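You operate a simulated robot arm through the tools that you are given. There is no shell and no other tool. Be economical: measure what you need, move in short steps, check, and stop when the job is done.

You run a simulated two-armed robot. Do the job below in one go: nothing can be reset, and whatever is moved stays where it is left.

JOB
Push the station five drawer shut. Press the station five program a button two times. Press the station one program a button two times. Switch the tester switch on. Put the housing from the shelf two of the fixture rack on the shelf four of the fixture rack. Fetch the clip box and stand it on the goods bench. Fetch the plug gauge labelled "no go" from the robot bench and set it on top of the silver tin there. Take the brush on the shelf three of the fixture rack and put it away on the rework bench. The order is free. Set down upright: clip box, plug gauge.

Only the result counts: the job must be done as asked and must still hold three seconds after the hand-in. Knocking over, shifting, dropping, spilling or breaking anything else fails it.

ROBOT AND FRAMES
Two 7-joint arms with three-finger grippers on one trunk, on a base that drives. Base frame: it is fixed to the floor where the robot stands at the start and does not move with it; the origin is under the middle of the robot, x ahead of it, y to its left, z up. Units: mm, rad, N and s.
The left shoulder is at the start at [70, 146, 913], the right one opposite. With the tool pointing down near the work surface each hand reaches from about 240 to 680 mm from the robot's upright axis, wherever it stands, measured 20 degrees to its own side. Places, roughly: brush (5x5x8 cm) [4700, -7100, 900]; clip box [4500, -4000, 750]; goods bench [3200, -7500, 800]; housing (5x5x3 cm) [4400, -7200, 500]; plug gauge [4750, -4000, 750]; rework bench [-100, -4700, 800]; shelf four of the fixture rack [4400, -7200, 1200]; station five drawer [700, 0, 700]; station five program a button [900, 0, 1500]; station one program a button [2400, -5100, 1500]; tester switch [3000, -7300, 900]; tin [4750, -4250, 750]. Payload 2.2 kg a hand.
The tool frame of a hand sits at the grasp point between the pads (the TCP): z along the fingers, y along the line on which they close. The tips reach 28 mm beyond it. The gripper opens to 102 mm. The gripper's body begins 71 mm behind the TCP.
Orientation is told as [roll, pitch, yaw] about the base's x, y, z axes, in that order, counted from this pose: with the fingers straight down and closing along the base's y, the tool's x points along the base's -x, its y along +y and its z along -z.

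CONTROLS
- The arms move only by the tool move_arm. It takes "left_motion", "right_motion" or both (then of equal length, played together; a hand with none holds still); each is a list of rows, each a list of 7 numbers: the shift along the base's x, y, z in mm, then the turn, a rotation vector about the base's x, y, z in rad, then the gripper command, from -1 (fully open) to 1 (shut), values between in proportion. In form: [[dx, dy, dz, rx, ry, rz, gripper], ...]. A call has 1 to 12 rows; each row shifts and turns the commanded pose from where the row before left it. A row lasts 0.2 s, in which the tool goes at most 50 mm and 0.15 rad; a call with a longer step from one row to the next is refused whole, and so is a gripper value outside its range. Where a pose cannot be reached the arm comes as near as it can. A force on the tool above 40 N (or 10 N above the force at the start of the call, whichever is more), or a blocked arm, ends the call early, and 0.2 s more pass. The fingers move at their own pace and stop on an object; they squeeze with about 34 N. The grip force told is the motor's: it shows also when the fingers shut on nothing. Time passes only in rows, and 0.2 s behind the last, so rows that do not move let the fingers close. It gives the time, the measured TCP pose, the force on the tool (base axes), the opening and the grip force at its end, in the units of the frame above (readings bear some noise), with the torque about the TCP (base axes, N m) and any sound that the robot's microphone picked up.
- Cameras (640 x 400 px; columns grow to the right, rows downward): "scene" is now at [156.1, 1.5, 1196.6]; the picture's right is [-0.06, -1.00, 0.00], its down [-0.17, 0.01, -0.99] and it looks along [0.98, -0.06, -0.17] (base axes); focal length 214 px, centre (320, 200). "left" rides on the left gripper at [72, 38, -86] in its tool frame; the picture's right is [-0.46, 0.89, 0.00], its down [-0.60, -0.32, -0.73] and it looks along [-0.65, -0.34, 0.68] (tool axes); focal length 256 px, centre (320, 200). "right" rides on the right gripper at [69, 44, -86] in its tool frame; the picture's right is [-0.53, 0.85, 0.00], its down [-0.58, -0.36, -0.73] and it looks along [-0.62, -0.39, 0.68] (tool axes); focal length 256 px, centre (320, 200). There is no depth. A picture from a camera that has moved, and an enlarged one, comes with that camera's place and axes in the base frame and with its lens. The place of the scene camera against the robot may be out by one fixed shift of up to 25 mm in any direction.
- capture(camera): a new picture of that camera. It takes no simulated time.
- slide_trunk(by): slides the trunk up (or, below 0, down) by that many mm; the arms and the scene camera ride with it, the base frame stays. It gives what a move gives, with no picture.
- roll_base(legs): drives the robot by 1 to 6 legs, each [ahead, left, turn to the left] in mm, mm and rad, along the robot's own axes; the way and the turn of a leg run together, so that a leg with both is an arc; at most 1500 mm and 3.142 rad a leg. The arms and the cameras ride along, it lands a little off, and it stops where it bumps. It gives what a move gives.
- aim_head(pan, tilt): turns the head with the scene camera to pan (to the left, within 1.501 rad either way) and tilt (down, from -0.506 to 1.204), counted from straight ahead of the robot. It gives what a move gives.
- zoom(camera, box): a new picture of the part [left, top, right, bottom] of that camera's present view, enlarged. It takes no simulated time.
- job_done(): hands the job in; it is judged then, once.

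Work in short steps. Places have to be worked out from the pictures, the camera data and where the tool is seen: move nearer, look again, correct. Check each grasp and each placing, and mend what went wrong. You have 186 turns and 158 pictures in all, those below and enlarged ones among them. Open the grippers and draw the arms clear of the work before you hand the job in, unless the task says otherwise.

The tools are called after "Call:" as a command line: name --argument value ..., lists and objects as JSON in quotes. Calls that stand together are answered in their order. move_arm: Moves the arms, as the interface text tells. Its arguments: {"type":"object","properties":{"left_motion":{"type":"array","items":{"type":"array","items":{"type":"number"}}},"right_motion":{"type":"array","items":{"type":"array","items":{"type":"number"}}}},"required":[]} The other tools are called the same way: slide_trunk (by) slides the trunk up or down; roll_base (legs) drives the base; aim_head (pan, tilt) turns the head that bears the scene camera; capture (camera) takes a picture; zoom (camera, box) takes an enlarged picture of a part of a camera's view; job_done () hands the job in.

At the start:

```text
time_s: 0.0
left_position: [450.6, 212.4, 1000.1]
left_ee_rot: [-0.001, 0.0, 0.0]
left_ft_force: [-0.6, 0.4, 0.0]
left_moment: [-0.03, 0.01, -0.04]
left_gripper_width: 102.1
left_finger_force: 0.0
right_position: [518.6, -241.6, 999.7]
right_ee_rot: [-0.001, -0.001, -0.001]
right_ft_force: [-0.3, 0.8, 0.3]
right_moment: [0.01, -0.02, -0.03]
right_gripper_width: 101.9
right_finger_force: 0.0
trunk travel left (down, up): [-450.0, 490.0]
robot x, y, heading: [-0.4, 3.4, 0.0]
head pan, tilt: [-0.059, 0.168]
```

scene: 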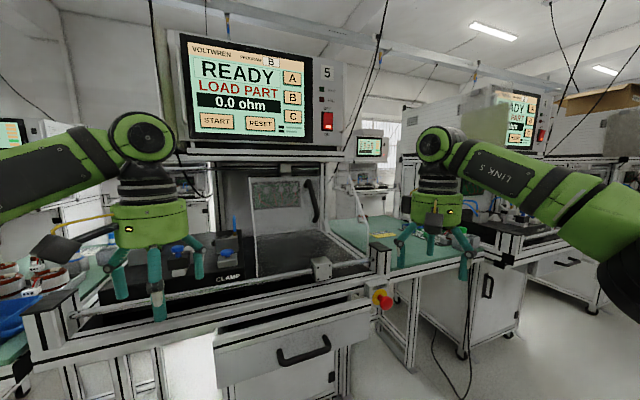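
right: 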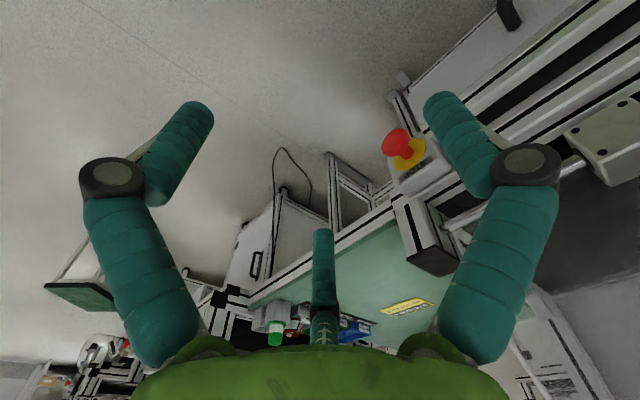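
left: 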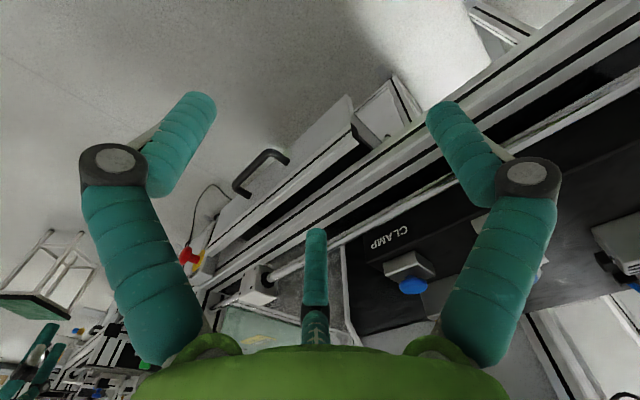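

I'll look down at the drawer and up at the screen first to measure them.

Call:
aim_head --pan 0.0 --tilt 0.75

Call:
capture --camera "scene"

```text
time_s: 1.0
left_position: [450.4, 212.8, 1000.5]
left_ee_rot: [0.001, 0.0, 0.0]
left_ft_force: [-0.1, -0.3, -0.7]
left_moment: [0.03, 0.0, 0.02]
left_gripper_width: 101.9
left_finger_force: 0.2
right_position: [519.5, -242.7, 1000.3]
right_ee_rot: [0.0, 0.0, 0.0]
right_ft_force: [-0.7, 0.2, 0.2]
right_moment: [-0.01, -0.01, 0.0]
right_gripper_width: 102.3
right_finger_force: 0.1
trunk travel left (down, up): [-450.0, 490.0]
robot x, y, heading: [-2.2, 0.7, -0.006]
head pan, tilt: [0.0, 0.75]
```

```text
154 pictures are left
camera scene: at [146.3, 7.0, 1143.9], right [0.0, -1.0, 0.0], down [-0.68, 0.0, -0.73], along [0.73, 0.0, -0.68], focal length 214 px, centre (320, 200)
```

scene: 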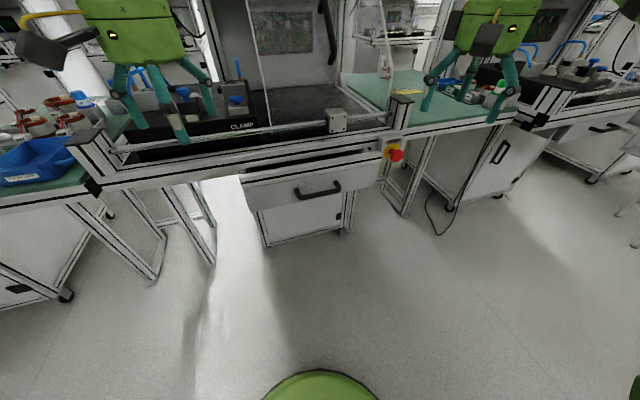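

The drawer front stands out at about x=660, z=700 with its centre near y=15. I turn the right hand to point forward with the fingers shut, drawing back and inward.

Call:
move_arm --right_motion '[[-10, 20, -10, 0, -0.143, 0, 1], [-10, 20, -10, 0, -0.143, 0, 1], [-10, 20, -10, 0, -0.143, 0, 1], [-10, 20, -20, 0, -0.143, 0, 1], [-10, 20, -20, 0, -0.143, 0, 1], [-10, 20, -20, 0, -0.143, 0, 1], [0, 20, -20, 0, -0.143, 0, 1], [0, 20, -20, 0, -0.143, 0, 1], [0, 20, -20, 0, -0.143, 0, 1], [0, 20, -20, 0, -0.143, 0, 1], [0, 20, -20, 0, -0.141, 0, 1]]'

Call:
capture --camera "scene"

```text
time_s: 3.4
left_position: [449.4, 215.2, 1000.0]
left_ee_rot: [-0.004, 0.001, 0.001]
left_ft_force: [-0.5, 1.6, -1.0]
left_moment: [-0.06, -0.01, -0.01]
left_gripper_width: 101.9
left_finger_force: 0.1
right_position: [458.3, -19.7, 811.3]
right_ee_rot: [-2.452, -1.565, 2.45]
right_ft_force: [0.1, 0.1, 0.1]
right_moment: [0.02, 0.03, -0.05]
right_gripper_width: 2.0
right_finger_force: 31.5
trunk travel left (down, up): [-450.0, 490.0]
robot x, y, heading: [1.1, -0.3, 0.002]
head pan, tilt: [0.0, 0.75]
```

```text
153 pictures are left
camera scene: at [145.5, 9.9, 1143.9], right [0.0, -1.0, 0.0], down [-0.68, 0.0, -0.73], along [0.73, 0.0, -0.68], focal length 214 px, centre (320, 200)
```

scene: 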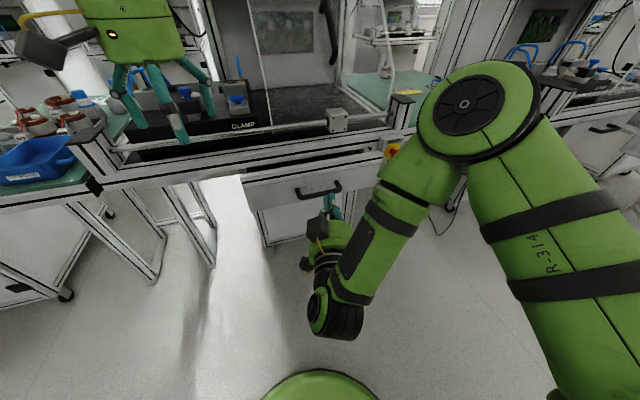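

The hand points forward. Lower it to handle height and take a view from its camera.

Call:
move_arm --right_motion '[[0, 15, -40, 0, 0, 0, 1], [0, 15, -40, 0, 0, 0, 1], [20, 0, -25, 0, 0, 0, 1], [20, 0, 0, 0, 0, 0, 1], [0, 0, 0, 0, 0, 0, 1]]'

Call:
capture --camera "right"

Call:
zoom --camera "scene" --box '[220, 120, 420, 245]'

```text
time_s: 4.6
left_position: [450.4, 213.3, 999.7]
left_ee_rot: [0.0, -0.001, -0.001]
left_ft_force: [0.5, -0.2, 0.3]
left_moment: [0.0, 0.01, 0.0]
left_gripper_width: 101.8
left_finger_force: 0.0
right_position: [498.7, 7.6, 703.8]
right_ee_rot: [-0.583, -1.571, 0.581]
right_ft_force: [0.6, -0.5, 0.0]
right_moment: [0.02, 0.04, -0.01]
right_gripper_width: 2.0
right_finger_force: 31.2
trunk travel left (down, up): [-450.0, 490.0]
robot x, y, heading: [-1.7, 0.9, -0.002]
head pan, tilt: [0.0, 0.75]
```

```text
152 pictures are left
camera right: at [412.5, 51.9, 636.3], right [0.0, 0.85, 0.53], down [-0.73, -0.36, 0.58], along [0.68, -0.39, 0.62], focal length 256 px, centre (320, 200)
```

right: 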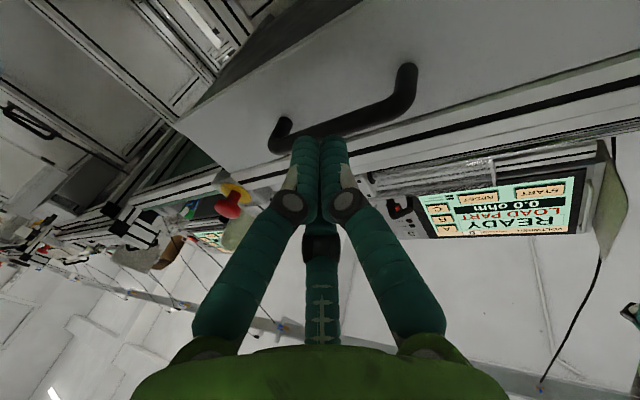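

```text
3.20 times, centred on (320, 182) of scene
camera zoom: at [146.3, 7.0, 1143.8], right [0.0, -1.0, 0.0], down [-0.68, 0.0, -0.73], along [0.73, 0.0, -0.68], focal length 686 px, centre (320, 256)
```

zoom: 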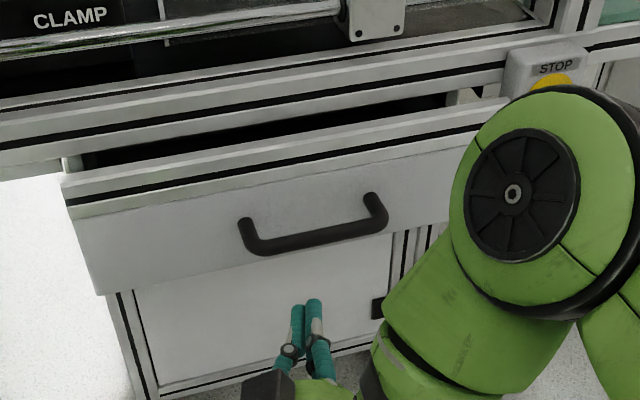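

The handle spans about y +84 to -49, so I'll push on the bare panel left of it at y≈130, z≈704. First sideways, then forward until it touches.

Call:
move_arm --right_motion '[[0, 40, 0, 0, 0, 0, 1], [0, 40, 0, 0, 0, 0, 1], [0, 40, 0, 0, 0, 0, 1], [30, 0, 0, 0, 0, 0, 1], [30, 0, 0, 0, 0, 0, 1], [20, 0, 0, 0, 0, 0, 1], [15, 0, 0, 0, 0, 0, 1], [15, 0, 0, 0, 0, 0, 1], [15, 0, 0, 0, 0, 0, 1]]'

Call:
zoom --camera "scene" --box '[220, 120, 420, 245]'

```text
time_s: 6.6
left_position: [450.8, 212.0, 998.6]
left_ee_rot: [0.001, 0.0, 0.001]
left_ft_force: [0.4, 0.0, -0.4]
left_moment: [0.04, 0.03, 0.0]
left_gripper_width: 102.0
left_finger_force: 0.1
right_position: [625.6, 126.9, 705.2]
right_ee_rot: [-1.428, -1.569, 1.427]
right_ft_force: [0.0, -1.0, 0.2]
right_moment: [0.0, 0.03, -0.02]
right_gripper_width: 2.3
right_finger_force: 31.9
trunk travel left (down, up): [-450.0, 490.0]
robot x, y, heading: [1.1, 1.1, -0.002]
head pan, tilt: [0.0, 0.75]
```

```text
3.20 times, centred on (320, 182) of scene
camera zoom: at [146.7, 6.8, 1143.8], right [0.0, -1.0, 0.0], down [-0.68, 0.0, -0.73], along [0.73, 0.0, -0.68], focal length 686 px, centre (320, 256)
```

zoom: 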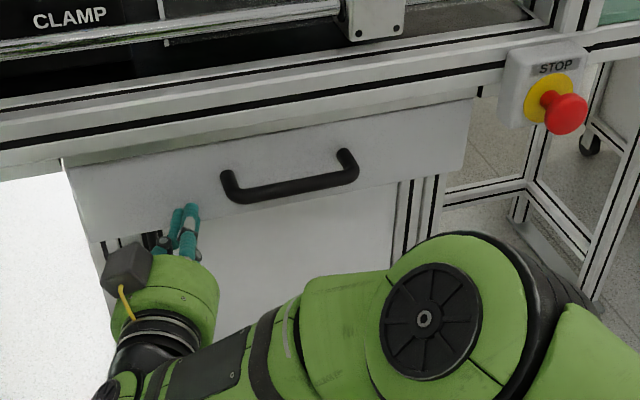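

The drawer is already sliding in with little force. I push on.

Call:
move_arm --right_motion '[[15, 0, 0, 0, 0, 0, 1], [15, 0, 0, 0, 0, 0, 1], [15, 0, 0, 0, 0, 0, 1], [10, 0, 0, 0, 0, 0, 1], [10, 0, 0, 0, 0, 0, 1], [10, 0, 0, 0, 0, 0, 1], [10, 0, 0, 0, 0, 0, 1], [10, 0, 0, 0, 0, 0, 1], [10, 0, 0, 0, 0, 0, 1], [0, 0, 0, 0, 0, 0, 1]]'

Call:
zoom --camera "scene" --box '[220, 120, 420, 245]'

```text
time_s: 7.1
left_position: [445.4, 209.6, 1002.7]
left_ee_rot: [0.002, -0.004, -0.002]
left_ft_force: [0.7, 0.1, 0.0]
left_moment: [-0.01, 0.02, -0.01]
left_gripper_width: 101.9
left_finger_force: 0.0
right_position: [632.6, 127.3, 706.5]
right_ee_rot: [-0.12, -1.565, 0.125]
right_ft_force: [-26.4, -13.0, 11.9]
right_moment: [0.12, -0.31, 0.1]
right_gripper_width: 2.1
right_finger_force: 31.3
right hand out of reach, approached as far as the arm can: row 2
trunk travel left (down, up): [-450.0, 490.0]
robot x, y, heading: [-3.3, -3.3, -0.004]
head pan, tilt: [0.0, 0.75]
stopped in row 2 (right hand): the force on the tool passed its limit at 47 N (the readings are from after the stop); the commanded pose is now the measured one
```

```text
3.20 times, centred on (320, 182) of scene
camera zoom: at [139.8, 4.3, 1144.8], right [0.0, -1.0, 0.0], down [-0.68, 0.0, -0.73], along [0.73, 0.0, -0.68], focal length 686 px, centre (320, 256)
```

zoom: 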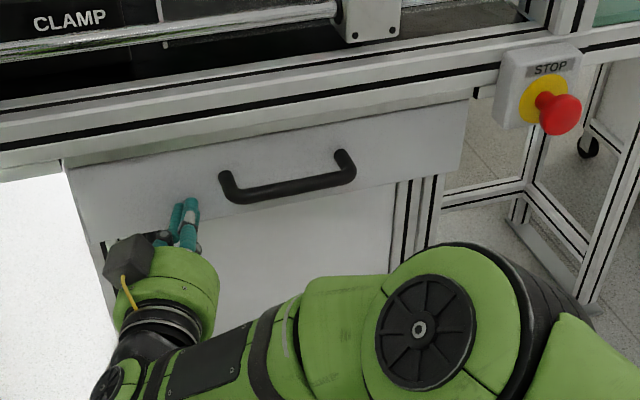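

Force rose sharply with the panel flush under the rail. I back off and check from the right hand's camera.

Call:
move_arm --right_motion '[[-30, 0, 0, 0, 0, 0, 1], [-40, 0, 0, 0, 0, 0, 1], [-40, -20, 0, 0, 0, 0, 1], [-20, -40, 0, 0, 0, 0, 1], [0, -40, 0, 0, 0, 0, 1]]'

Call:
capture --camera "right"

Call:
aim_head --pan 0.0 --tilt -0.15

Call:
capture --camera "scene"

```text
time_s: 8.3
left_position: [451.2, 212.5, 1000.4]
left_ee_rot: [0.001, 0.002, 0.0]
left_ft_force: [0.3, -0.8, -0.1]
left_moment: [0.02, 0.03, 0.01]
left_gripper_width: 102.1
left_finger_force: 0.1
right_position: [506.5, 28.4, 699.6]
right_ee_rot: [-0.155, -1.554, 0.159]
right_ft_force: [0.1, -0.3, -0.2]
right_moment: [0.0, -0.03, 0.0]
right_gripper_width: 2.2
right_finger_force: 31.7
trunk travel left (down, up): [-450.0, 490.0]
robot x, y, heading: [-1.0, 0.6, -0.005]
head pan, tilt: [0.0, 0.75]
```

```text
148 pictures are left
camera right: at [420.1, 70.0, 632.7], right [0.0, 0.85, 0.53], down [-0.72, -0.37, 0.59], along [0.69, -0.38, 0.61], focal length 256 px, centre (320, 200)
```

right: 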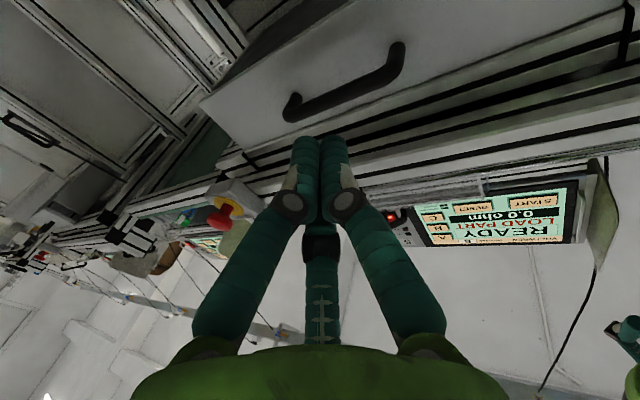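

```text
time_s: 9.5
left_position: [449.4, 212.7, 999.8]
left_ee_rot: [0.0, 0.0, -0.001]
left_ft_force: [-0.2, 0.6, 0.0]
left_moment: [-0.02, -0.01, 0.0]
left_gripper_width: 102.2
left_finger_force: 0.0
right_position: [507.5, 28.0, 699.3]
right_ee_rot: [-0.244, -1.554, 0.248]
right_ft_force: [-0.6, -0.7, -0.9]
right_moment: [-0.02, 0.0, 0.01]
right_gripper_width: 2.3
right_finger_force: 31.3
trunk travel left (down, up): [-450.0, 490.0]
robot x, y, heading: [-1.3, 0.7, 0.001]
head pan, tilt: [0.0, -0.15]
```

```text
147 pictures are left
camera scene: at [148.2, 6.7, 1225.0], right [0.0, -1.0, 0.0], down [0.15, 0.0, -0.99], along [0.99, 0.0, 0.15], focal length 214 px, centre (320, 200)
```

scene: 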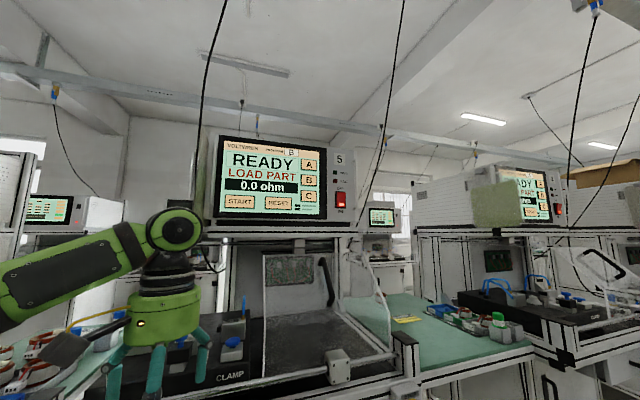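

Drawer looks shut. Next: button A. I retract the left arm and lift the right hand, then raise the trunk.

Call:
move_arm --right_motion '[[-25, 0, 40, 0, 0, 0, 1], [-25, 0, 40, 0, 0, 0, 1], [-25, 0, 40, 0, 0, 0, 1], [-25, 0, 40, 0, 0, 0, 1], [0, 0, 40, 0, 0, 0, 1], [0, 0, 40, 0, 0, 0, 1]]' --left_motion '[[-25, 20, 0, 0, 0, 0, 1], [-25, 20, 0, 0, 0, 0, 1], [-25, 20, 0, 0, 0, 0, 1], [-25, 20, 0, 0, 0, 0, 1], [-25, 20, 0, 0, 0, 0, 1], [-25, 20, 0, 0, 0, 0, 1]]'

Call:
slide_trunk --by 380

Call:
aim_head --pan 0.0 --tilt 0.2

Call:
capture --camera "scene"

```text
time_s: 10.9
left_position: [313.3, 321.7, 992.0]
left_ee_rot: [0.0, 0.001, -0.001]
left_ft_force: [-0.4, 0.3, -0.2]
left_moment: [0.0, 0.02, -0.02]
left_gripper_width: 2.0
left_finger_force: 31.4
left hand out of reach, approached as far as the arm can: row 6
right_position: [406.4, 28.4, 939.7]
right_ee_rot: [-0.284, -1.555, 0.29]
right_ft_force: [-0.5, 0.3, -0.3]
right_moment: [0.0, 0.01, -0.03]
right_gripper_width: 2.2
right_finger_force: 31.4
trunk travel left (down, up): [-450.0, 490.0]
robot x, y, heading: [-2.2, -0.3, -0.0]
head pan, tilt: [0.0, -0.15]
```

```text
time_s: 14.6
left_position: [312.3, 322.0, 1373.0]
left_ee_rot: [-0.001, 0.0, 0.0]
left_ft_force: [-0.6, -0.6, -0.4]
left_moment: [-0.01, -0.02, -0.01]
left_gripper_width: 2.1
left_finger_force: 31.5
right_position: [406.2, 28.2, 1320.5]
right_ee_rot: [-0.244, -1.558, 0.25]
right_ft_force: [0.3, -0.3, 0.2]
right_moment: [-0.01, 0.02, -0.01]
right_gripper_width: 2.1
right_finger_force: 31.6
trunk travel left (down, up): [-830.0, 110.0]
robot x, y, heading: [-4.5, -1.2, -0.001]
head pan, tilt: [0.0, -0.15]
```

```text
time_s: 15.4
left_position: [312.2, 321.8, 1372.6]
left_ee_rot: [0.001, 0.001, 0.001]
left_ft_force: [1.0, 0.0, -0.1]
left_moment: [0.0, 0.01, 0.0]
left_gripper_width: 2.0
left_finger_force: 31.8
right_position: [407.3, 27.9, 1319.7]
right_ee_rot: [-0.24, -1.556, 0.244]
right_ft_force: [0.3, 0.3, -0.7]
right_moment: [0.02, 0.01, -0.01]
right_gripper_width: 2.2
right_finger_force: 31.0
trunk travel left (down, up): [-830.0, 110.0]
robot x, y, heading: [-1.1, 1.6, -0.0]
head pan, tilt: [0.0, 0.201]
```

```text
146 pictures are left
camera scene: at [156.0, 6.7, 1573.5], right [0.0, -1.0, 0.0], down [-0.2, 0.0, -0.98], along [0.98, 0.0, -0.2], focal length 214 px, centre (320, 200)
```

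scene: 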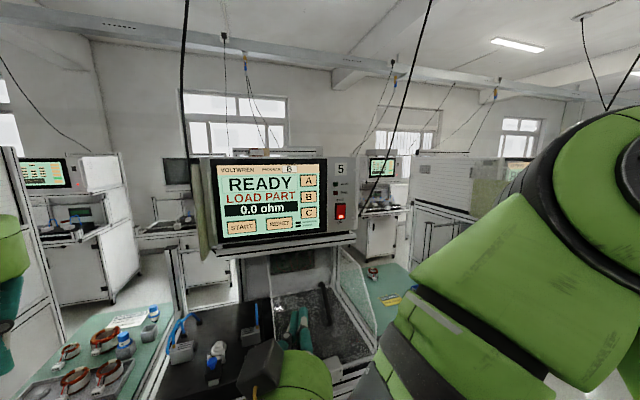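

Triangulating, button A is near [941, 47, 1485]. I drive ahead 280 mm with the arms held back.

Call:
roll_base --legs '[[280, 0, 0]]'

Call:
capture --camera "scene"

```text
time_s: 17.4
left_position: [589.3, 322.5, 1373.5]
left_ee_rot: [0.0, -0.002, 0.003]
left_ft_force: [0.3, 0.3, 0.5]
left_moment: [0.0, 0.0, 0.0]
left_gripper_width: 2.0
left_finger_force: 31.3
right_position: [685.9, 29.8, 1321.6]
right_ee_rot: [-0.284, -1.559, 0.293]
right_ft_force: [-0.3, -0.2, -0.4]
right_moment: [-0.01, 0.04, -0.01]
right_gripper_width: 2.2
right_finger_force: 31.3
trunk travel left (down, up): [-830.0, 110.0]
robot x, y, heading: [281.4, 3.5, 0.007]
head pan, tilt: [0.0, 0.201]
```

```text
145 pictures are left
camera scene: at [433.4, 7.2, 1573.8], right [0.0, -1.0, 0.0], down [-0.2, 0.0, -0.98], along [0.98, 0.0, -0.2], focal length 214 px, centre (320, 200)
```

scene: 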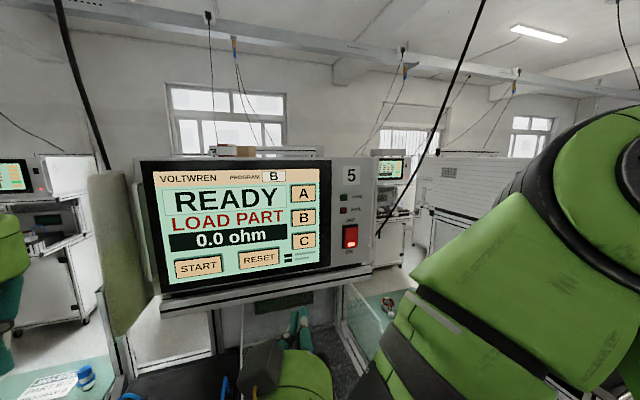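

A again gives about [941, 48, 1487]. I raise the hand to that height and move to within ~60 mm of the screen.

Call:
move_arm --right_motion '[[0, 5, 42, 0, 0, 0, 1], [0, 5, 42, 0, 0, 0, 1], [0, 5, 42, 0, 0, 0, 1], [0, 3, 39, 0, 0, 0, 1], [40, 0, 0, 0, 0, 0, 1], [40, 0, 0, 0, 0, 0, 1], [40, 0, 0, 0, 0, 0, 1], [30, 0, 0, 0, 0, 0, 1], [0, 0, 0, 0, 0, 0, 1]]'

Call:
zoom --camera "scene" --box '[240, 140, 400, 240]'

Call:
capture --camera "right"

```text
time_s: 19.4
left_position: [592.3, 321.3, 1372.5]
left_ee_rot: [-0.002, 0.001, 0.001]
left_ft_force: [1.0, -0.3, -0.5]
left_moment: [0.0, 0.02, -0.01]
left_gripper_width: 2.4
left_finger_force: 31.8
right_position: [839.1, 49.0, 1486.5]
right_ee_rot: [-0.279, -1.555, 0.286]
right_ft_force: [-0.6, 0.1, 0.7]
right_moment: [0.02, -0.02, 0.0]
right_gripper_width: 2.1
right_finger_force: 31.6
trunk travel left (down, up): [-830.0, 110.0]
robot x, y, heading: [275.9, 1.2, 0.002]
head pan, tilt: [0.0, 0.201]
```

```text
4.00 times, centred on (320, 190) of scene
camera zoom: at [436.6, 7.3, 1573.4], right [0.0, -1.0, 0.0], down [-0.2, 0.0, -0.98], along [0.98, 0.0, -0.2], focal length 858 px, centre (320, 240)
```

zoom: 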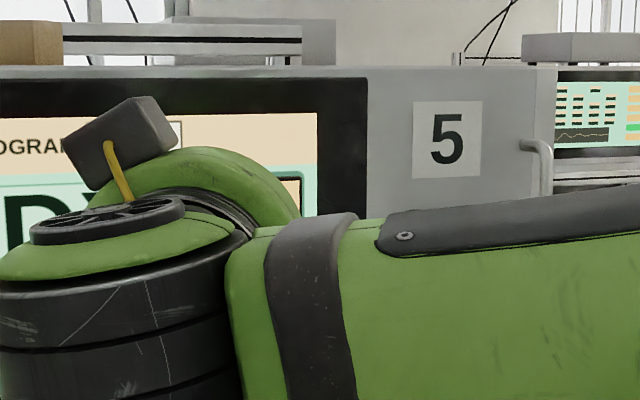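

```text
143 pictures are left
camera right: at [752.3, 90.1, 1418.2], right [0.0, 0.85, 0.53], down [-0.72, -0.37, 0.59], along [0.69, -0.38, 0.61], focal length 256 px, centre (320, 200)
```

right: 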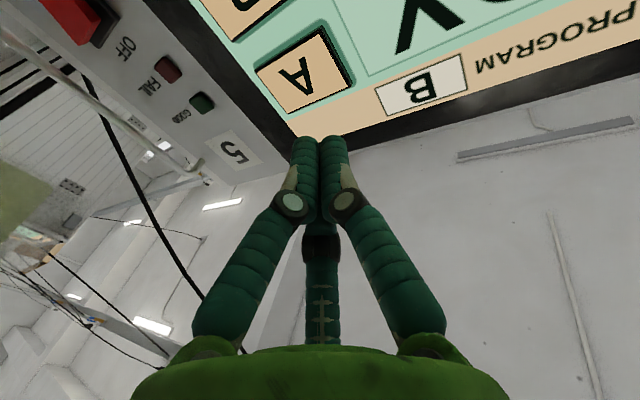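

The hand camera puts A nearer [935, 45, 1468], so I lower 18 mm and close in partway, then recheck.

Call:
move_arm --right_motion '[[0, -4, -18, 0, 0, 0, 1], [25, 0, 0, 0, 0, 0, 1], [15, 0, 0, 0, 0, 0, 1], [0, 0, 0, 0, 0, 0, 1]]'

Call:
capture --camera "right"

```text
time_s: 20.4
left_position: [593.4, 322.0, 1373.3]
left_ee_rot: [0.0, 0.001, 0.001]
left_ft_force: [-0.5, 0.3, 0.8]
left_moment: [-0.03, 0.04, 0.02]
left_gripper_width: 1.9
left_finger_force: 31.7
right_position: [876.8, 43.3, 1467.3]
right_ee_rot: [-0.252, -1.556, 0.26]
right_ft_force: [-0.7, 0.4, 0.5]
right_moment: [-0.02, 0.02, 0.03]
right_gripper_width: 2.0
right_finger_force: 31.3
trunk travel left (down, up): [-830.0, 110.0]
robot x, y, heading: [280.9, 3.0, -0.003]
head pan, tilt: [0.0, 0.201]
```

```text
142 pictures are left
camera right: at [790.3, 85.3, 1400.5], right [0.0, 0.85, 0.53], down [-0.72, -0.37, 0.59], along [0.69, -0.38, 0.61], focal length 256 px, centre (320, 200)
```

right: 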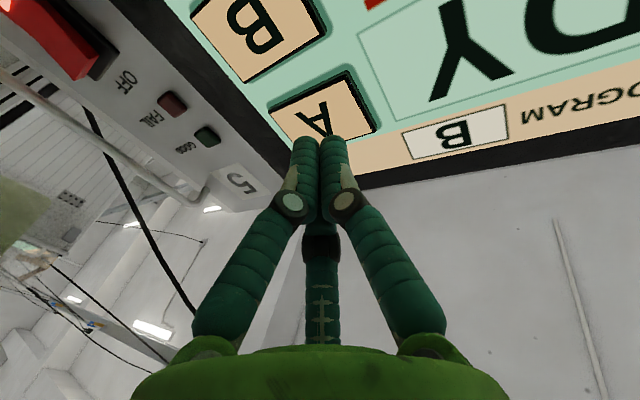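

Aligned well; I edge forward in small steps until contact.

Call:
move_arm --right_motion '[[10, 0, 1, 0, 0, 0, 1], [10, 0, 1, 0, 0, 0, 1], [6, 0, 0, 0, 0, 0, 1], [0, 0, 0, 0, 0, 0, 1]]'

Call:
capture --camera "right"

```text
time_s: 21.4
left_position: [592.1, 322.2, 1372.7]
left_ee_rot: [0.001, -0.002, 0.002]
left_ft_force: [-1.3, -0.7, -0.3]
left_moment: [-0.01, -0.01, -0.01]
left_gripper_width: 2.0
left_finger_force: 31.3
right_position: [903.3, 42.5, 1471.0]
right_ee_rot: [-0.268, -1.556, 0.276]
right_ft_force: [0.3, 0.7, -0.1]
right_moment: [-0.02, 0.01, 0.0]
right_gripper_width: 1.9
right_finger_force: 31.9
trunk travel left (down, up): [-830.0, 110.0]
robot x, y, heading: [281.8, 3.6, 0.002]
head pan, tilt: [0.0, 0.201]
```

```text
141 pictures are left
camera right: at [816.9, 85.6, 1402.5], right [0.0, 0.85, 0.53], down [-0.72, -0.37, 0.59], along [0.69, -0.38, 0.61], focal length 256 px, centre (320, 200)
```

right: 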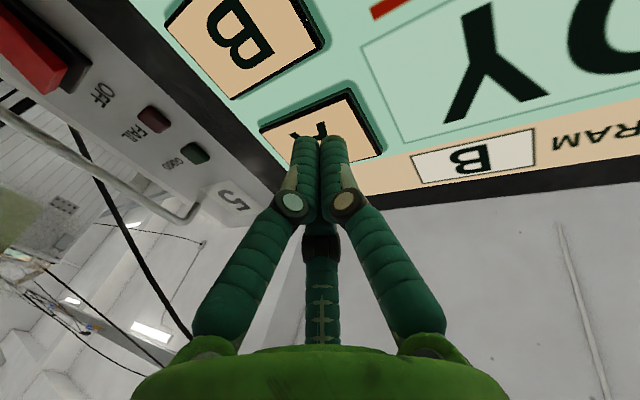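

Nearly touching; continue in 4 mm steps.

Call:
move_arm --right_motion '[[4, 0, 0, 0, 0, 0, 1], [4, 0, 0, 0, 0, 0, 1], [4, 0, 0, 0, 0, 0, 1], [4, 0, 0, 0, 0, 0, 1], [0, 0, 0, 0, 0, 0, 1]]'

Call:
capture --camera "right"

```text
time_s: 22.6
left_position: [588.8, 322.1, 1372.8]
left_ee_rot: [-0.001, -0.003, 0.004]
left_ft_force: [-0.5, -0.3, -0.9]
left_moment: [0.04, -0.03, 0.0]
left_gripper_width: 2.0
left_finger_force: 31.9
right_position: [915.8, 44.6, 1471.1]
right_ee_rot: [-0.277, -1.559, 0.288]
right_ft_force: [-11.6, -1.5, -3.6]
right_moment: [-0.06, 0.1, 0.15]
right_gripper_width: 1.5
right_finger_force: 31.2
trunk travel left (down, up): [-830.0, 110.0]
robot x, y, heading: [282.0, -0.2, -0.001]
head pan, tilt: [0.0, 0.201]
heard: click
```

```text
140 pictures are left
camera right: at [828.0, 85.3, 1404.0], right [0.0, 0.85, 0.53], down [-0.72, -0.37, 0.59], along [0.69, -0.38, 0.61], focal length 256 px, centre (320, 200)
```

right: 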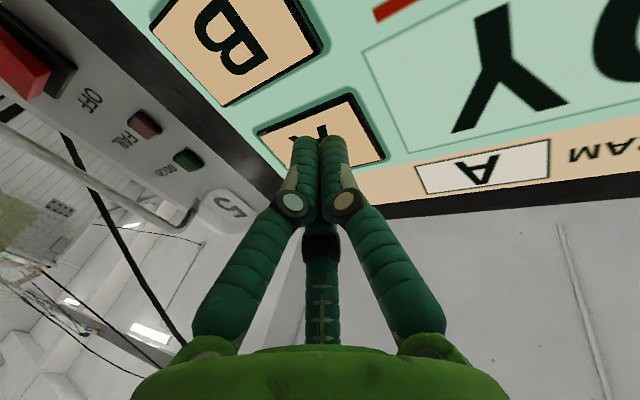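

Click heard and the program field shows A. Release by 20 mm and press once more.

Call:
move_arm --right_motion '[[-10, 0, 0, 0, 0, 0, 1], [-10, 0, 0, 0, 0, 0, 1], [0, 0, 0, 0, 0, 0, 1], [0, 0, 0, 0, 0, 0, 1]]'

Call:
move_arm --right_motion '[[8, 0, 0, 0, 0, 0, 1], [4, 0, 0, 0, 0, 0, 1], [4, 0, 0, 0, 0, 0, 1], [4, 0, 0, 0, 0, 0, 1], [0, 0, 0, 0, 0, 0, 1]]'

```text
time_s: 23.6
left_position: [592.8, 322.8, 1372.0]
left_ee_rot: [0.0, -0.001, 0.002]
left_ft_force: [0.2, -0.2, -0.4]
left_moment: [-0.01, 0.02, 0.01]
left_gripper_width: 2.1
left_finger_force: 31.8
right_position: [900.6, 42.9, 1470.1]
right_ee_rot: [-0.22, -1.555, 0.228]
right_ft_force: [-0.2, -0.6, -0.1]
right_moment: [0.01, 0.0, -0.02]
right_gripper_width: 2.0
right_finger_force: 31.0
trunk travel left (down, up): [-830.0, 110.0]
robot x, y, heading: [279.3, -2.1, 0.006]
head pan, tilt: [0.0, 0.201]
```

```text
time_s: 24.8
left_position: [587.9, 320.9, 1373.4]
left_ee_rot: [0.0, -0.003, 0.002]
left_ft_force: [0.0, -0.4, -0.2]
left_moment: [0.01, 0.0, 0.02]
left_gripper_width: 2.2
left_finger_force: 31.1
right_position: [916.1, 43.9, 1470.9]
right_ee_rot: [-0.307, -1.558, 0.318]
right_ft_force: [-12.1, -1.6, -3.9]
right_moment: [-0.07, 0.14, 0.12]
right_gripper_width: 2.0
right_finger_force: 31.3
trunk travel left (down, up): [-830.0, 110.0]
robot x, y, heading: [278.5, -1.0, 0.005]
head pan, tilt: [0.0, 0.201]
heard: click
```

Second click. Draw back the hand, then back the base off and look towards the right side of the hall.

Call:
move_arm --right_motion '[[-40, 0, 0, 0, 0, 0, 1], [-50, 0, 0, 0, 0, 0, 1], [-50, 0, 0, 0, 0, 0, 1], [-50, 0, -20, 0, 0, 0, 1], [-50, -20, -30, 0, 0, 0, 1], [-50, -20, -30, 0, 0, 0, 1], [-20, -20, -30, 0, 0, 0, 1]]'

Call:
roll_base --legs '[[-700, 0, 0]]'

Call:
aim_head --pan 0.0 --tilt 0.5

Call:
capture --camera "scene"

Call:
aim_head --pan -1.3 --tilt 0.3

Call:
capture --camera "scene"

```text
refused: row 4 steps farther than a row can; nothing moved
```

```text
time_s: 28.6
left_position: [-103.3, 320.5, 1371.2]
left_ee_rot: [0.0, 0.002, 0.007]
left_ft_force: [1.1, 0.3, -0.4]
left_moment: [0.0, -0.02, 0.0]
left_gripper_width: 2.1
left_finger_force: 31.6
right_position: [227.4, 43.9, 1469.1]
right_ee_rot: [-0.225, -1.555, 0.235]
right_ft_force: [0.6, 0.8, -0.7]
right_moment: [-0.02, 0.02, 0.0]
right_gripper_width: 2.3
right_finger_force: 31.6
trunk travel left (down, up): [-830.0, 110.0]
robot x, y, heading: [-417.7, -6.9, 0.004]
head pan, tilt: [0.0, 0.201]
```

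```text
time_s: 29.4
left_position: [-104.8, 320.8, 1371.9]
left_ee_rot: [0.0, -0.002, 0.007]
left_ft_force: [-0.9, 0.2, 1.0]
left_moment: [-0.01, 0.01, 0.02]
left_gripper_width: 2.0
left_finger_force: 31.4
right_position: [226.0, 43.3, 1468.3]
right_ee_rot: [-0.241, -1.554, 0.254]
right_ft_force: [0.9, 0.3, -0.7]
right_moment: [0.0, -0.01, -0.01]
right_gripper_width: 2.3
right_finger_force: 31.4
trunk travel left (down, up): [-830.0, 110.0]
robot x, y, heading: [-411.1, -5.6, 0.008]
head pan, tilt: [0.0, 0.499]
```

```text
139 pictures are left
camera scene: at [-260.8, 4.9, 1545.9], right [0.01, -1.0, 0.0], down [-0.48, 0.0, -0.88], along [0.88, 0.01, -0.48], focal length 214 px, centre (320, 200)
```

scene: 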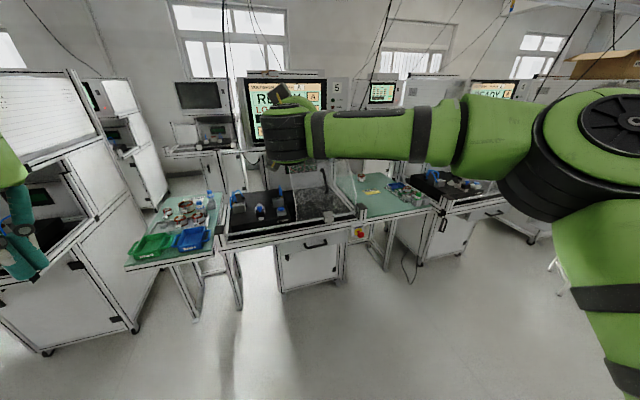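

```text
time_s: 30.8
left_position: [-103.5, 321.4, 1373.6]
left_ee_rot: [0.0, 0.001, 0.006]
left_ft_force: [1.1, -0.2, -0.1]
left_moment: [0.03, 0.0, 0.0]
left_gripper_width: 2.2
left_finger_force: 32.0
right_position: [225.2, 42.8, 1470.0]
right_ee_rot: [-0.236, -1.555, 0.249]
right_ft_force: [0.6, 0.3, -0.5]
right_moment: [0.01, 0.02, 0.04]
right_gripper_width: 1.9
right_finger_force: 31.8
trunk travel left (down, up): [-830.0, 110.0]
robot x, y, heading: [-416.0, -1.1, 0.006]
head pan, tilt: [-1.3, 0.3]
```

```text
138 pictures are left
camera scene: at [-325.7, -85.5, 1564.2], right [-0.96, -0.27, 0.0], down [-0.08, 0.28, -0.96], along [0.26, -0.92, -0.3], focal length 214 px, centre (320, 200)
```

scene: 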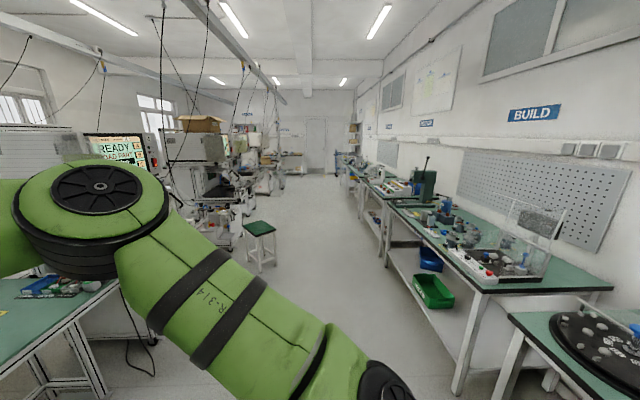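

Refused arm move, but the base backed away straight and all is clear. I tuck the right hand back, then turn along the aisle (heading ≈ -1.29) to look down it.

Call:
move_arm --right_motion '[[-40, -20, -10, 0, 0, 0, 1], [-40, -20, -10, 0, 0, 0, 1], [-40, -20, -10, 0, 0, 0, 1], [-40, -20, -10, 0, 0, 0, 1], [-40, -20, -10, 0, 0, 0, 1], [-30, -20, -10, 0, 0, 0, 1]]'

Call:
roll_base --legs '[[0, 0, -1.29]]'

Call:
aim_head --pan 0.0 --tilt 0.4

Call:
capture --camera "scene"

```text
time_s: 32.2
left_position: [-104.5, 321.2, 1371.8]
left_ee_rot: [-0.001, 0.0, 0.006]
left_ft_force: [-0.6, -0.2, 0.0]
left_moment: [0.02, -0.04, 0.0]
left_gripper_width: 2.1
left_finger_force: 31.8
right_position: [3.3, -68.3, 1417.7]
right_ee_rot: [-0.214, -1.556, 0.224]
right_ft_force: [-0.4, 0.3, 0.0]
right_moment: [-0.03, 0.04, -0.01]
right_gripper_width: 2.2
right_finger_force: 31.3
right hand out of reach, approached as far as the arm can: row 6
trunk travel left (down, up): [-830.0, 110.0]
robot x, y, heading: [-415.6, -7.0, 0.003]
head pan, tilt: [-1.3, 0.3]
```

```text
time_s: 35.8
left_position: [-17.2, -208.3, 1372.3]
left_ee_rot: [-0.002, 0.0, -1.275]
left_ft_force: [0.3, -0.1, 0.2]
left_moment: [0.01, 0.03, -0.02]
left_gripper_width: 2.1
left_finger_force: 31.7
right_position: [-356.8, -422.4, 1418.4]
right_ee_rot: [-0.247, -1.553, -1.024]
right_ft_force: [-1.0, -0.1, 0.1]
right_moment: [-0.01, -0.01, 0.0]
right_gripper_width: 2.0
right_finger_force: 31.7
trunk travel left (down, up): [-830.0, 110.0]
robot x, y, heading: [-413.3, -5.2, -1.273]
head pan, tilt: [-1.3, 0.3]
```

```text
time_s: 37.3
left_position: [-15.9, -208.9, 1371.9]
left_ee_rot: [0.001, 0.0, -1.277]
left_ft_force: [0.9, -0.4, -0.3]
left_moment: [-0.02, -0.03, -0.01]
left_gripper_width: 1.9
left_finger_force: 31.5
right_position: [-357.6, -422.0, 1416.9]
right_ee_rot: [-0.225, -1.555, -1.046]
right_ft_force: [0.2, 0.2, 0.5]
right_moment: [0.01, -0.03, -0.01]
right_gripper_width: 2.2
right_finger_force: 31.4
trunk travel left (down, up): [-830.0, 110.0]
robot x, y, heading: [-414.8, 2.4, -1.27]
head pan, tilt: [0.0, 0.4]
```

```text
137 pictures are left
camera scene: at [-359.9, -132.5, 1554.9], right [-0.96, -0.29, 0.0], down [-0.11, 0.37, -0.92], along [0.27, -0.88, -0.39], focal length 214 px, centre (320, 200)
```

scene: 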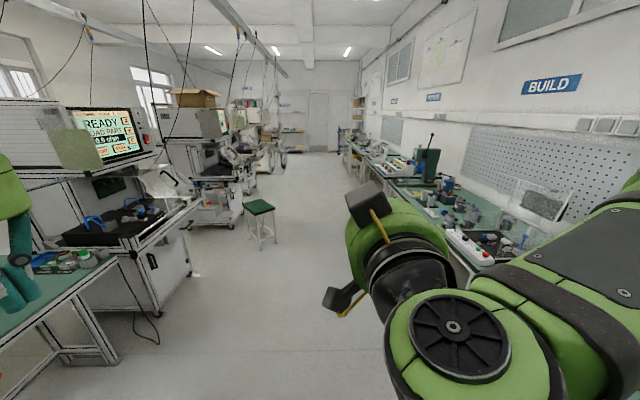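

The way straight ahead is clear (stool ~780 mm left, benches ~750 mm right). I drive 4.2 m down the aisle.

Call:
roll_base --legs '[[1400, 0, 0], [1400, 0, 0], [1400, 0, 0]]'

Call:
capture --camera "scene"

Call:
aim_head --pan 1.2 --tilt 0.3

Call:
capture --camera "scene"

```text
time_s: 57.5
left_position: [1167.0, -4256.7, 1371.9]
left_ee_rot: [0.0, -0.002, -1.278]
left_ft_force: [0.1, 0.6, -0.5]
left_moment: [-0.02, 0.03, -0.02]
left_gripper_width: 2.4
left_finger_force: 31.1
right_position: [825.5, -4469.2, 1418.2]
right_ee_rot: [-0.239, -1.556, -1.032]
right_ft_force: [-0.1, -0.2, 0.4]
right_moment: [0.02, 0.03, -0.02]
right_gripper_width: 2.1
right_finger_force: 32.0
trunk travel left (down, up): [-830.0, 110.0]
robot x, y, heading: [770.1, -4051.9, -1.274]
head pan, tilt: [0.0, 0.4]
```

```text
136 pictures are left
camera scene: at [823.7, -4178.4, 1555.0], right [-0.96, -0.29, 0.0], down [-0.11, 0.37, -0.92], along [0.27, -0.88, -0.39], focal length 214 px, centre (320, 200)
```

scene: 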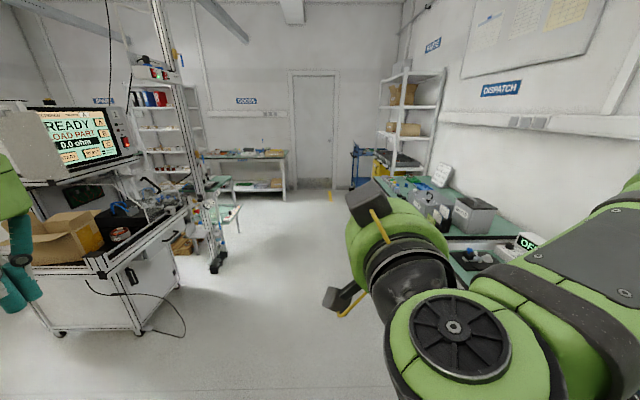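

```text
time_s: 58.9
left_position: [1167.8, -4256.1, 1372.4]
left_ee_rot: [-0.001, -0.001, -1.277]
left_ft_force: [-0.4, -0.5, -0.2]
left_moment: [-0.01, -0.04, -0.01]
left_gripper_width: 2.2
left_finger_force: 31.4
right_position: [825.5, -4469.8, 1418.2]
right_ee_rot: [-0.23, -1.556, -1.043]
right_ft_force: [-0.1, 0.3, -0.6]
right_moment: [0.01, -0.03, 0.01]
right_gripper_width: 2.3
right_finger_force: 31.2
trunk travel left (down, up): [-830.0, 110.0]
robot x, y, heading: [766.5, -4048.0, -1.28]
head pan, tilt: [1.201, 0.3]
```

```text
135 pictures are left
camera scene: at [890.3, -4098.0, 1564.2], right [-0.08, -1.0, 0.0], down [-0.29, 0.02, -0.96], along [0.95, -0.07, -0.3], focal length 214 px, centre (320, 200)
```

scene: 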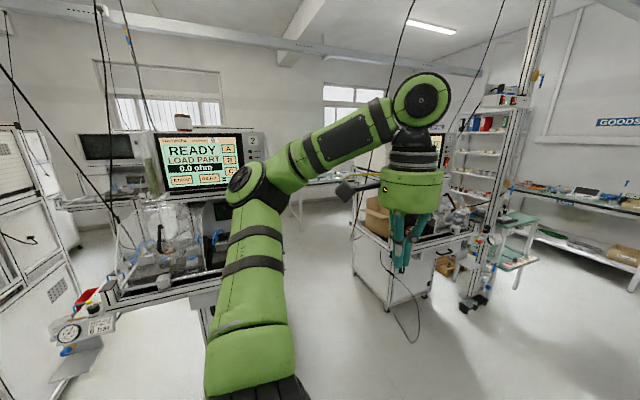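

Station one is ahead-left. I go to a point about 1 m in front of its screen and turn to face it.

Call:
roll_base --legs '[[1468, 257, 0], [0, 0, 1.56]]'

Call:
aim_head --pan 0.0 --tilt 0.35

Call:
capture --camera "scene"

```text
time_s: 70.0
left_position: [1653.9, -4975.1, 1372.5]
left_ee_rot: [0.001, 0.001, 0.282]
left_ft_force: [0.0, 0.2, 0.2]
left_moment: [0.04, 0.03, 0.02]
left_gripper_width: 2.2
left_finger_force: 31.7
right_position: [1863.2, -5318.5, 1417.5]
right_ee_rot: [-0.218, -1.554, 0.506]
right_ft_force: [0.7, 0.2, -1.4]
right_moment: [-0.01, -0.02, 0.0]
right_gripper_width: 2.2
right_finger_force: 31.2
trunk travel left (down, up): [-830.0, 110.0]
robot x, y, heading: [1436.3, -5371.9, 0.287]
head pan, tilt: [1.201, 0.3]
```

```text
time_s: 71.5
left_position: [1653.3, -4974.9, 1372.7]
left_ee_rot: [0.0, 0.0, 0.281]
left_ft_force: [0.7, -0.1, -1.1]
left_moment: [-0.02, 0.0, -0.03]
left_gripper_width: 2.2
left_finger_force: 31.5
right_position: [1862.0, -5317.9, 1417.7]
right_ee_rot: [-0.234, -1.556, 0.522]
right_ft_force: [0.3, 0.5, -0.3]
right_moment: [0.03, 0.01, -0.01]
right_gripper_width: 2.2
right_finger_force: 31.5
trunk travel left (down, up): [-830.0, 110.0]
robot x, y, heading: [1443.3, -5374.0, 0.284]
head pan, tilt: [0.0, 0.351]
```

```text
134 pictures are left
camera scene: at [1593.2, -5323.9, 1559.5], right [0.28, -0.96, 0.0], down [-0.33, -0.1, -0.94], along [0.9, 0.26, -0.34], focal length 214 px, centre (320, 200)
```

scene: 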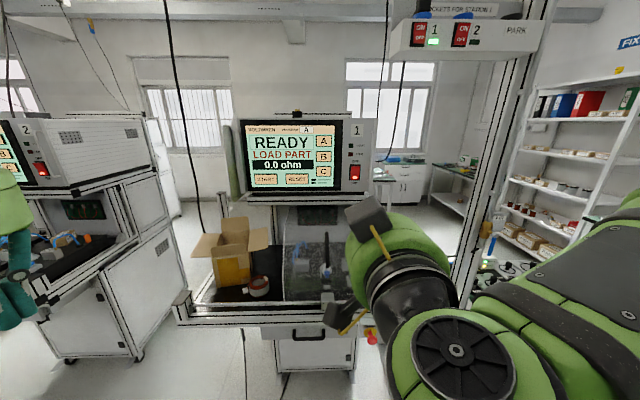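

Station one's screen faces me squarely, button A ~995 mm ahead. I drive 330 mm closer and slightly left (a post stands on the right).

Call:
roll_base --legs '[[330, 40, 0]]'

Call:
capture --camera "scene"

Call:
capture --camera "right"

```text
time_s: 73.6
left_position: [1951.0, -4845.3, 1373.1]
left_ee_rot: [0.0, -0.004, 0.286]
left_ft_force: [-0.2, -0.7, 0.3]
left_moment: [0.05, -0.01, 0.04]
left_gripper_width: 2.1
left_finger_force: 31.4
right_position: [2163.0, -5188.5, 1417.9]
right_ee_rot: [-0.256, -1.557, 0.547]
right_ft_force: [0.9, -0.2, -0.2]
right_moment: [-0.03, -0.03, -0.02]
right_gripper_width: 2.1
right_finger_force: 31.5
trunk travel left (down, up): [-830.0, 110.0]
robot x, y, heading: [1745.7, -5243.1, 0.287]
head pan, tilt: [0.0, 0.351]
```

```text
133 pictures are left
camera scene: at [1892.5, -5194.8, 1559.8], right [0.28, -0.96, 0.0], down [-0.33, -0.1, -0.94], along [0.9, 0.26, -0.34], focal length 214 px, centre (320, 200)
```

scene: 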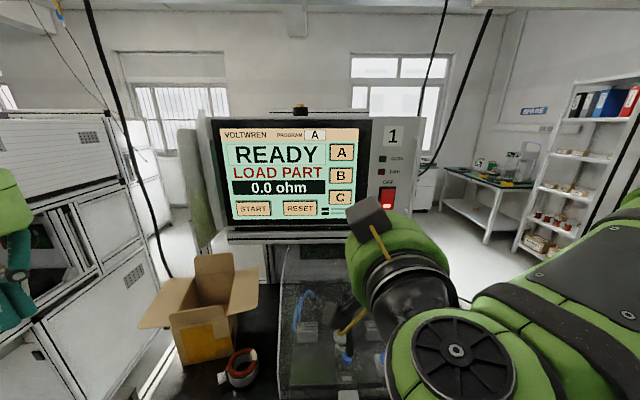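

```text
132 pictures are left
camera right: at [2066.4, -5173.0, 1351.4], right [-0.24, 0.81, 0.53], down [-0.59, -0.56, 0.59], along [0.77, -0.17, 0.61], focal length 256 px, centre (320, 200)
```

right: 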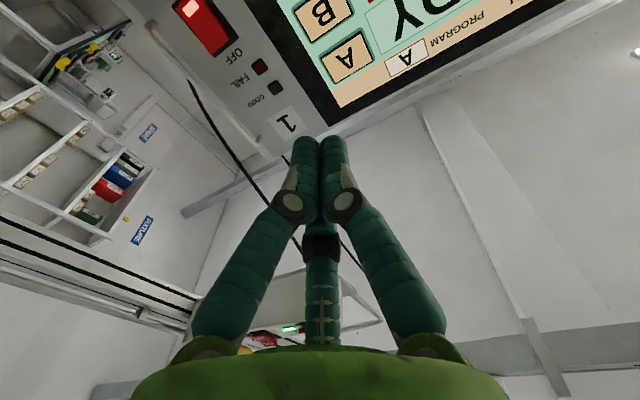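

Estimates put A at about [2387, -5107, 1465]. I bring the hand to ~65 mm short of it.

Call:
move_arm --right_motion '[[33, 14, 12, 0, 0, 0, 1], [33, 14, 12, 0, 0, 0, 1], [33, 14, 12, 0, 0, 0, 1], [34, 13, 11, 0, 0, 0, 1], [0, 0, 0, 0, 0, 0, 1]]'

Call:
capture --camera "right"

```text
time_s: 74.8
left_position: [1953.4, -4845.8, 1371.4]
left_ee_rot: [0.0, -0.002, 0.285]
left_ft_force: [0.7, 0.2, 0.2]
left_moment: [0.01, -0.01, -0.01]
left_gripper_width: 2.0
left_finger_force: 31.7
right_position: [2297.4, -5131.2, 1465.4]
right_ee_rot: [-0.288, -1.556, 0.58]
right_ft_force: [0.7, 0.0, 0.8]
right_moment: [-0.01, -0.03, 0.02]
right_gripper_width: 2.0
right_finger_force: 30.8
trunk travel left (down, up): [-830.0, 110.0]
robot x, y, heading: [1747.6, -5239.8, 0.285]
head pan, tilt: [0.0, 0.351]
```

```text
131 pictures are left
camera right: at [2201.5, -5117.4, 1398.5], right [-0.24, 0.81, 0.53], down [-0.59, -0.55, 0.59], along [0.77, -0.17, 0.61], focal length 256 px, centre (320, 200)
```

right: 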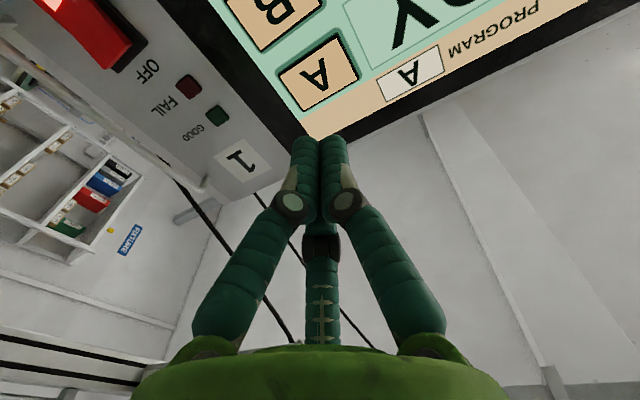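

A sits a little lower than the finger line. I lower 11 mm, shift 4 mm left, and close in 35 mm.

Call:
move_arm --right_motion '[[-1, 4, -11, 0, 0, 0, 1], [17, 5, 0, 0, 0, 0, 1], [17, 5, 0, 0, 0, 0, 1], [0, 0, 0, 0, 0, 0, 1]]'

Call:
capture --camera "right"

```text
time_s: 75.8
left_position: [1953.2, -4842.6, 1373.2]
left_ee_rot: [0.0, 0.0, 0.287]
left_ft_force: [0.2, 1.6, 0.5]
left_moment: [0.02, 0.02, 0.01]
left_gripper_width: 2.2
left_finger_force: 31.5
right_position: [2330.3, -5117.6, 1454.6]
right_ee_rot: [-0.271, -1.554, 0.562]
right_ft_force: [-0.4, -0.6, -0.5]
right_moment: [-0.02, 0.02, 0.02]
right_gripper_width: 2.3
right_finger_force: 31.7
trunk travel left (down, up): [-830.0, 110.0]
robot x, y, heading: [1741.2, -5241.1, 0.295]
head pan, tilt: [0.0, 0.351]
```

```text
130 pictures are left
camera right: at [2234.9, -5102.6, 1386.5], right [-0.24, 0.81, 0.53], down [-0.59, -0.56, 0.59], along [0.77, -0.17, 0.61], focal length 256 px, centre (320, 200)
```

right: 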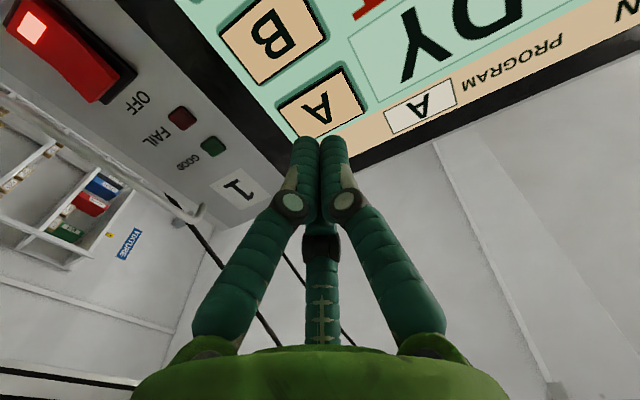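

Well aligned. Continue forward in small steps to press.

Call:
move_arm --right_motion '[[10, 3, 0, 0, 0, 0, 1], [8, 2, 0, 0, 0, 0, 1], [4, 1, 0, 0, 0, 0, 1], [4, 1, 0, 0, 0, 0, 1], [4, 1, 0, 0, 0, 0, 1], [0, 0, 0, 0, 0, 0, 1]]'

Call:
capture --camera "right"

```text
time_s: 77.2
left_position: [1954.3, -4844.9, 1373.3]
left_ee_rot: [0.0, 0.0, 0.287]
left_ft_force: [0.0, 1.0, 0.4]
left_moment: [-0.02, 0.03, 0.0]
left_gripper_width: 2.1
left_finger_force: 32.1
right_position: [2361.0, -5111.3, 1454.5]
right_ee_rot: [-0.258, -1.554, 0.55]
right_ft_force: [0.0, 0.1, -0.1]
right_moment: [0.01, 0.0, -0.01]
right_gripper_width: 2.1
right_finger_force: 31.7
trunk travel left (down, up): [-830.0, 110.0]
robot x, y, heading: [1740.6, -5237.3, 0.288]
head pan, tilt: [0.0, 0.351]
```

```text
129 pictures are left
camera right: at [2264.5, -5095.1, 1386.9], right [-0.24, 0.81, 0.53], down [-0.59, -0.55, 0.59], along [0.77, -0.17, 0.61], focal length 256 px, centre (320, 200)
```

right: 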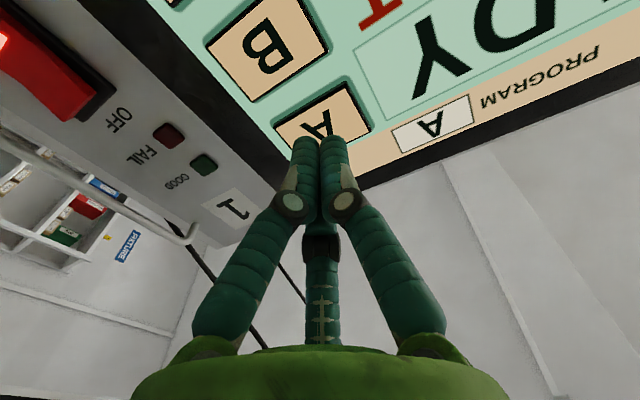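

Not touching yet; about 12–16 mm to go.

Call:
move_arm --right_motion '[[4, 1, 0, 0, 0, 0, 1], [4, 1, 0, 0, 0, 0, 1], [4, 1, 0, 0, 0, 0, 1], [4, 1, 0, 0, 0, 0, 1], [0, 0, 0, 0, 0, 0, 1]]'

```text
time_s: 78.4
left_position: [1954.4, -4843.6, 1372.9]
left_ee_rot: [0.001, 0.0, 0.286]
left_ft_force: [-0.3, 0.3, 0.0]
left_moment: [0.01, 0.01, -0.03]
left_gripper_width: 1.8
left_finger_force: 31.6
right_position: [2376.9, -5105.7, 1455.1]
right_ee_rot: [-0.232, -1.554, 0.524]
right_ft_force: [0.5, -0.2, -0.5]
right_moment: [0.04, 0.02, -0.01]
right_gripper_width: 1.9
right_finger_force: 31.4
trunk travel left (down, up): [-830.0, 110.0]
robot x, y, heading: [1746.2, -5240.5, 0.284]
head pan, tilt: [0.0, 0.351]
```

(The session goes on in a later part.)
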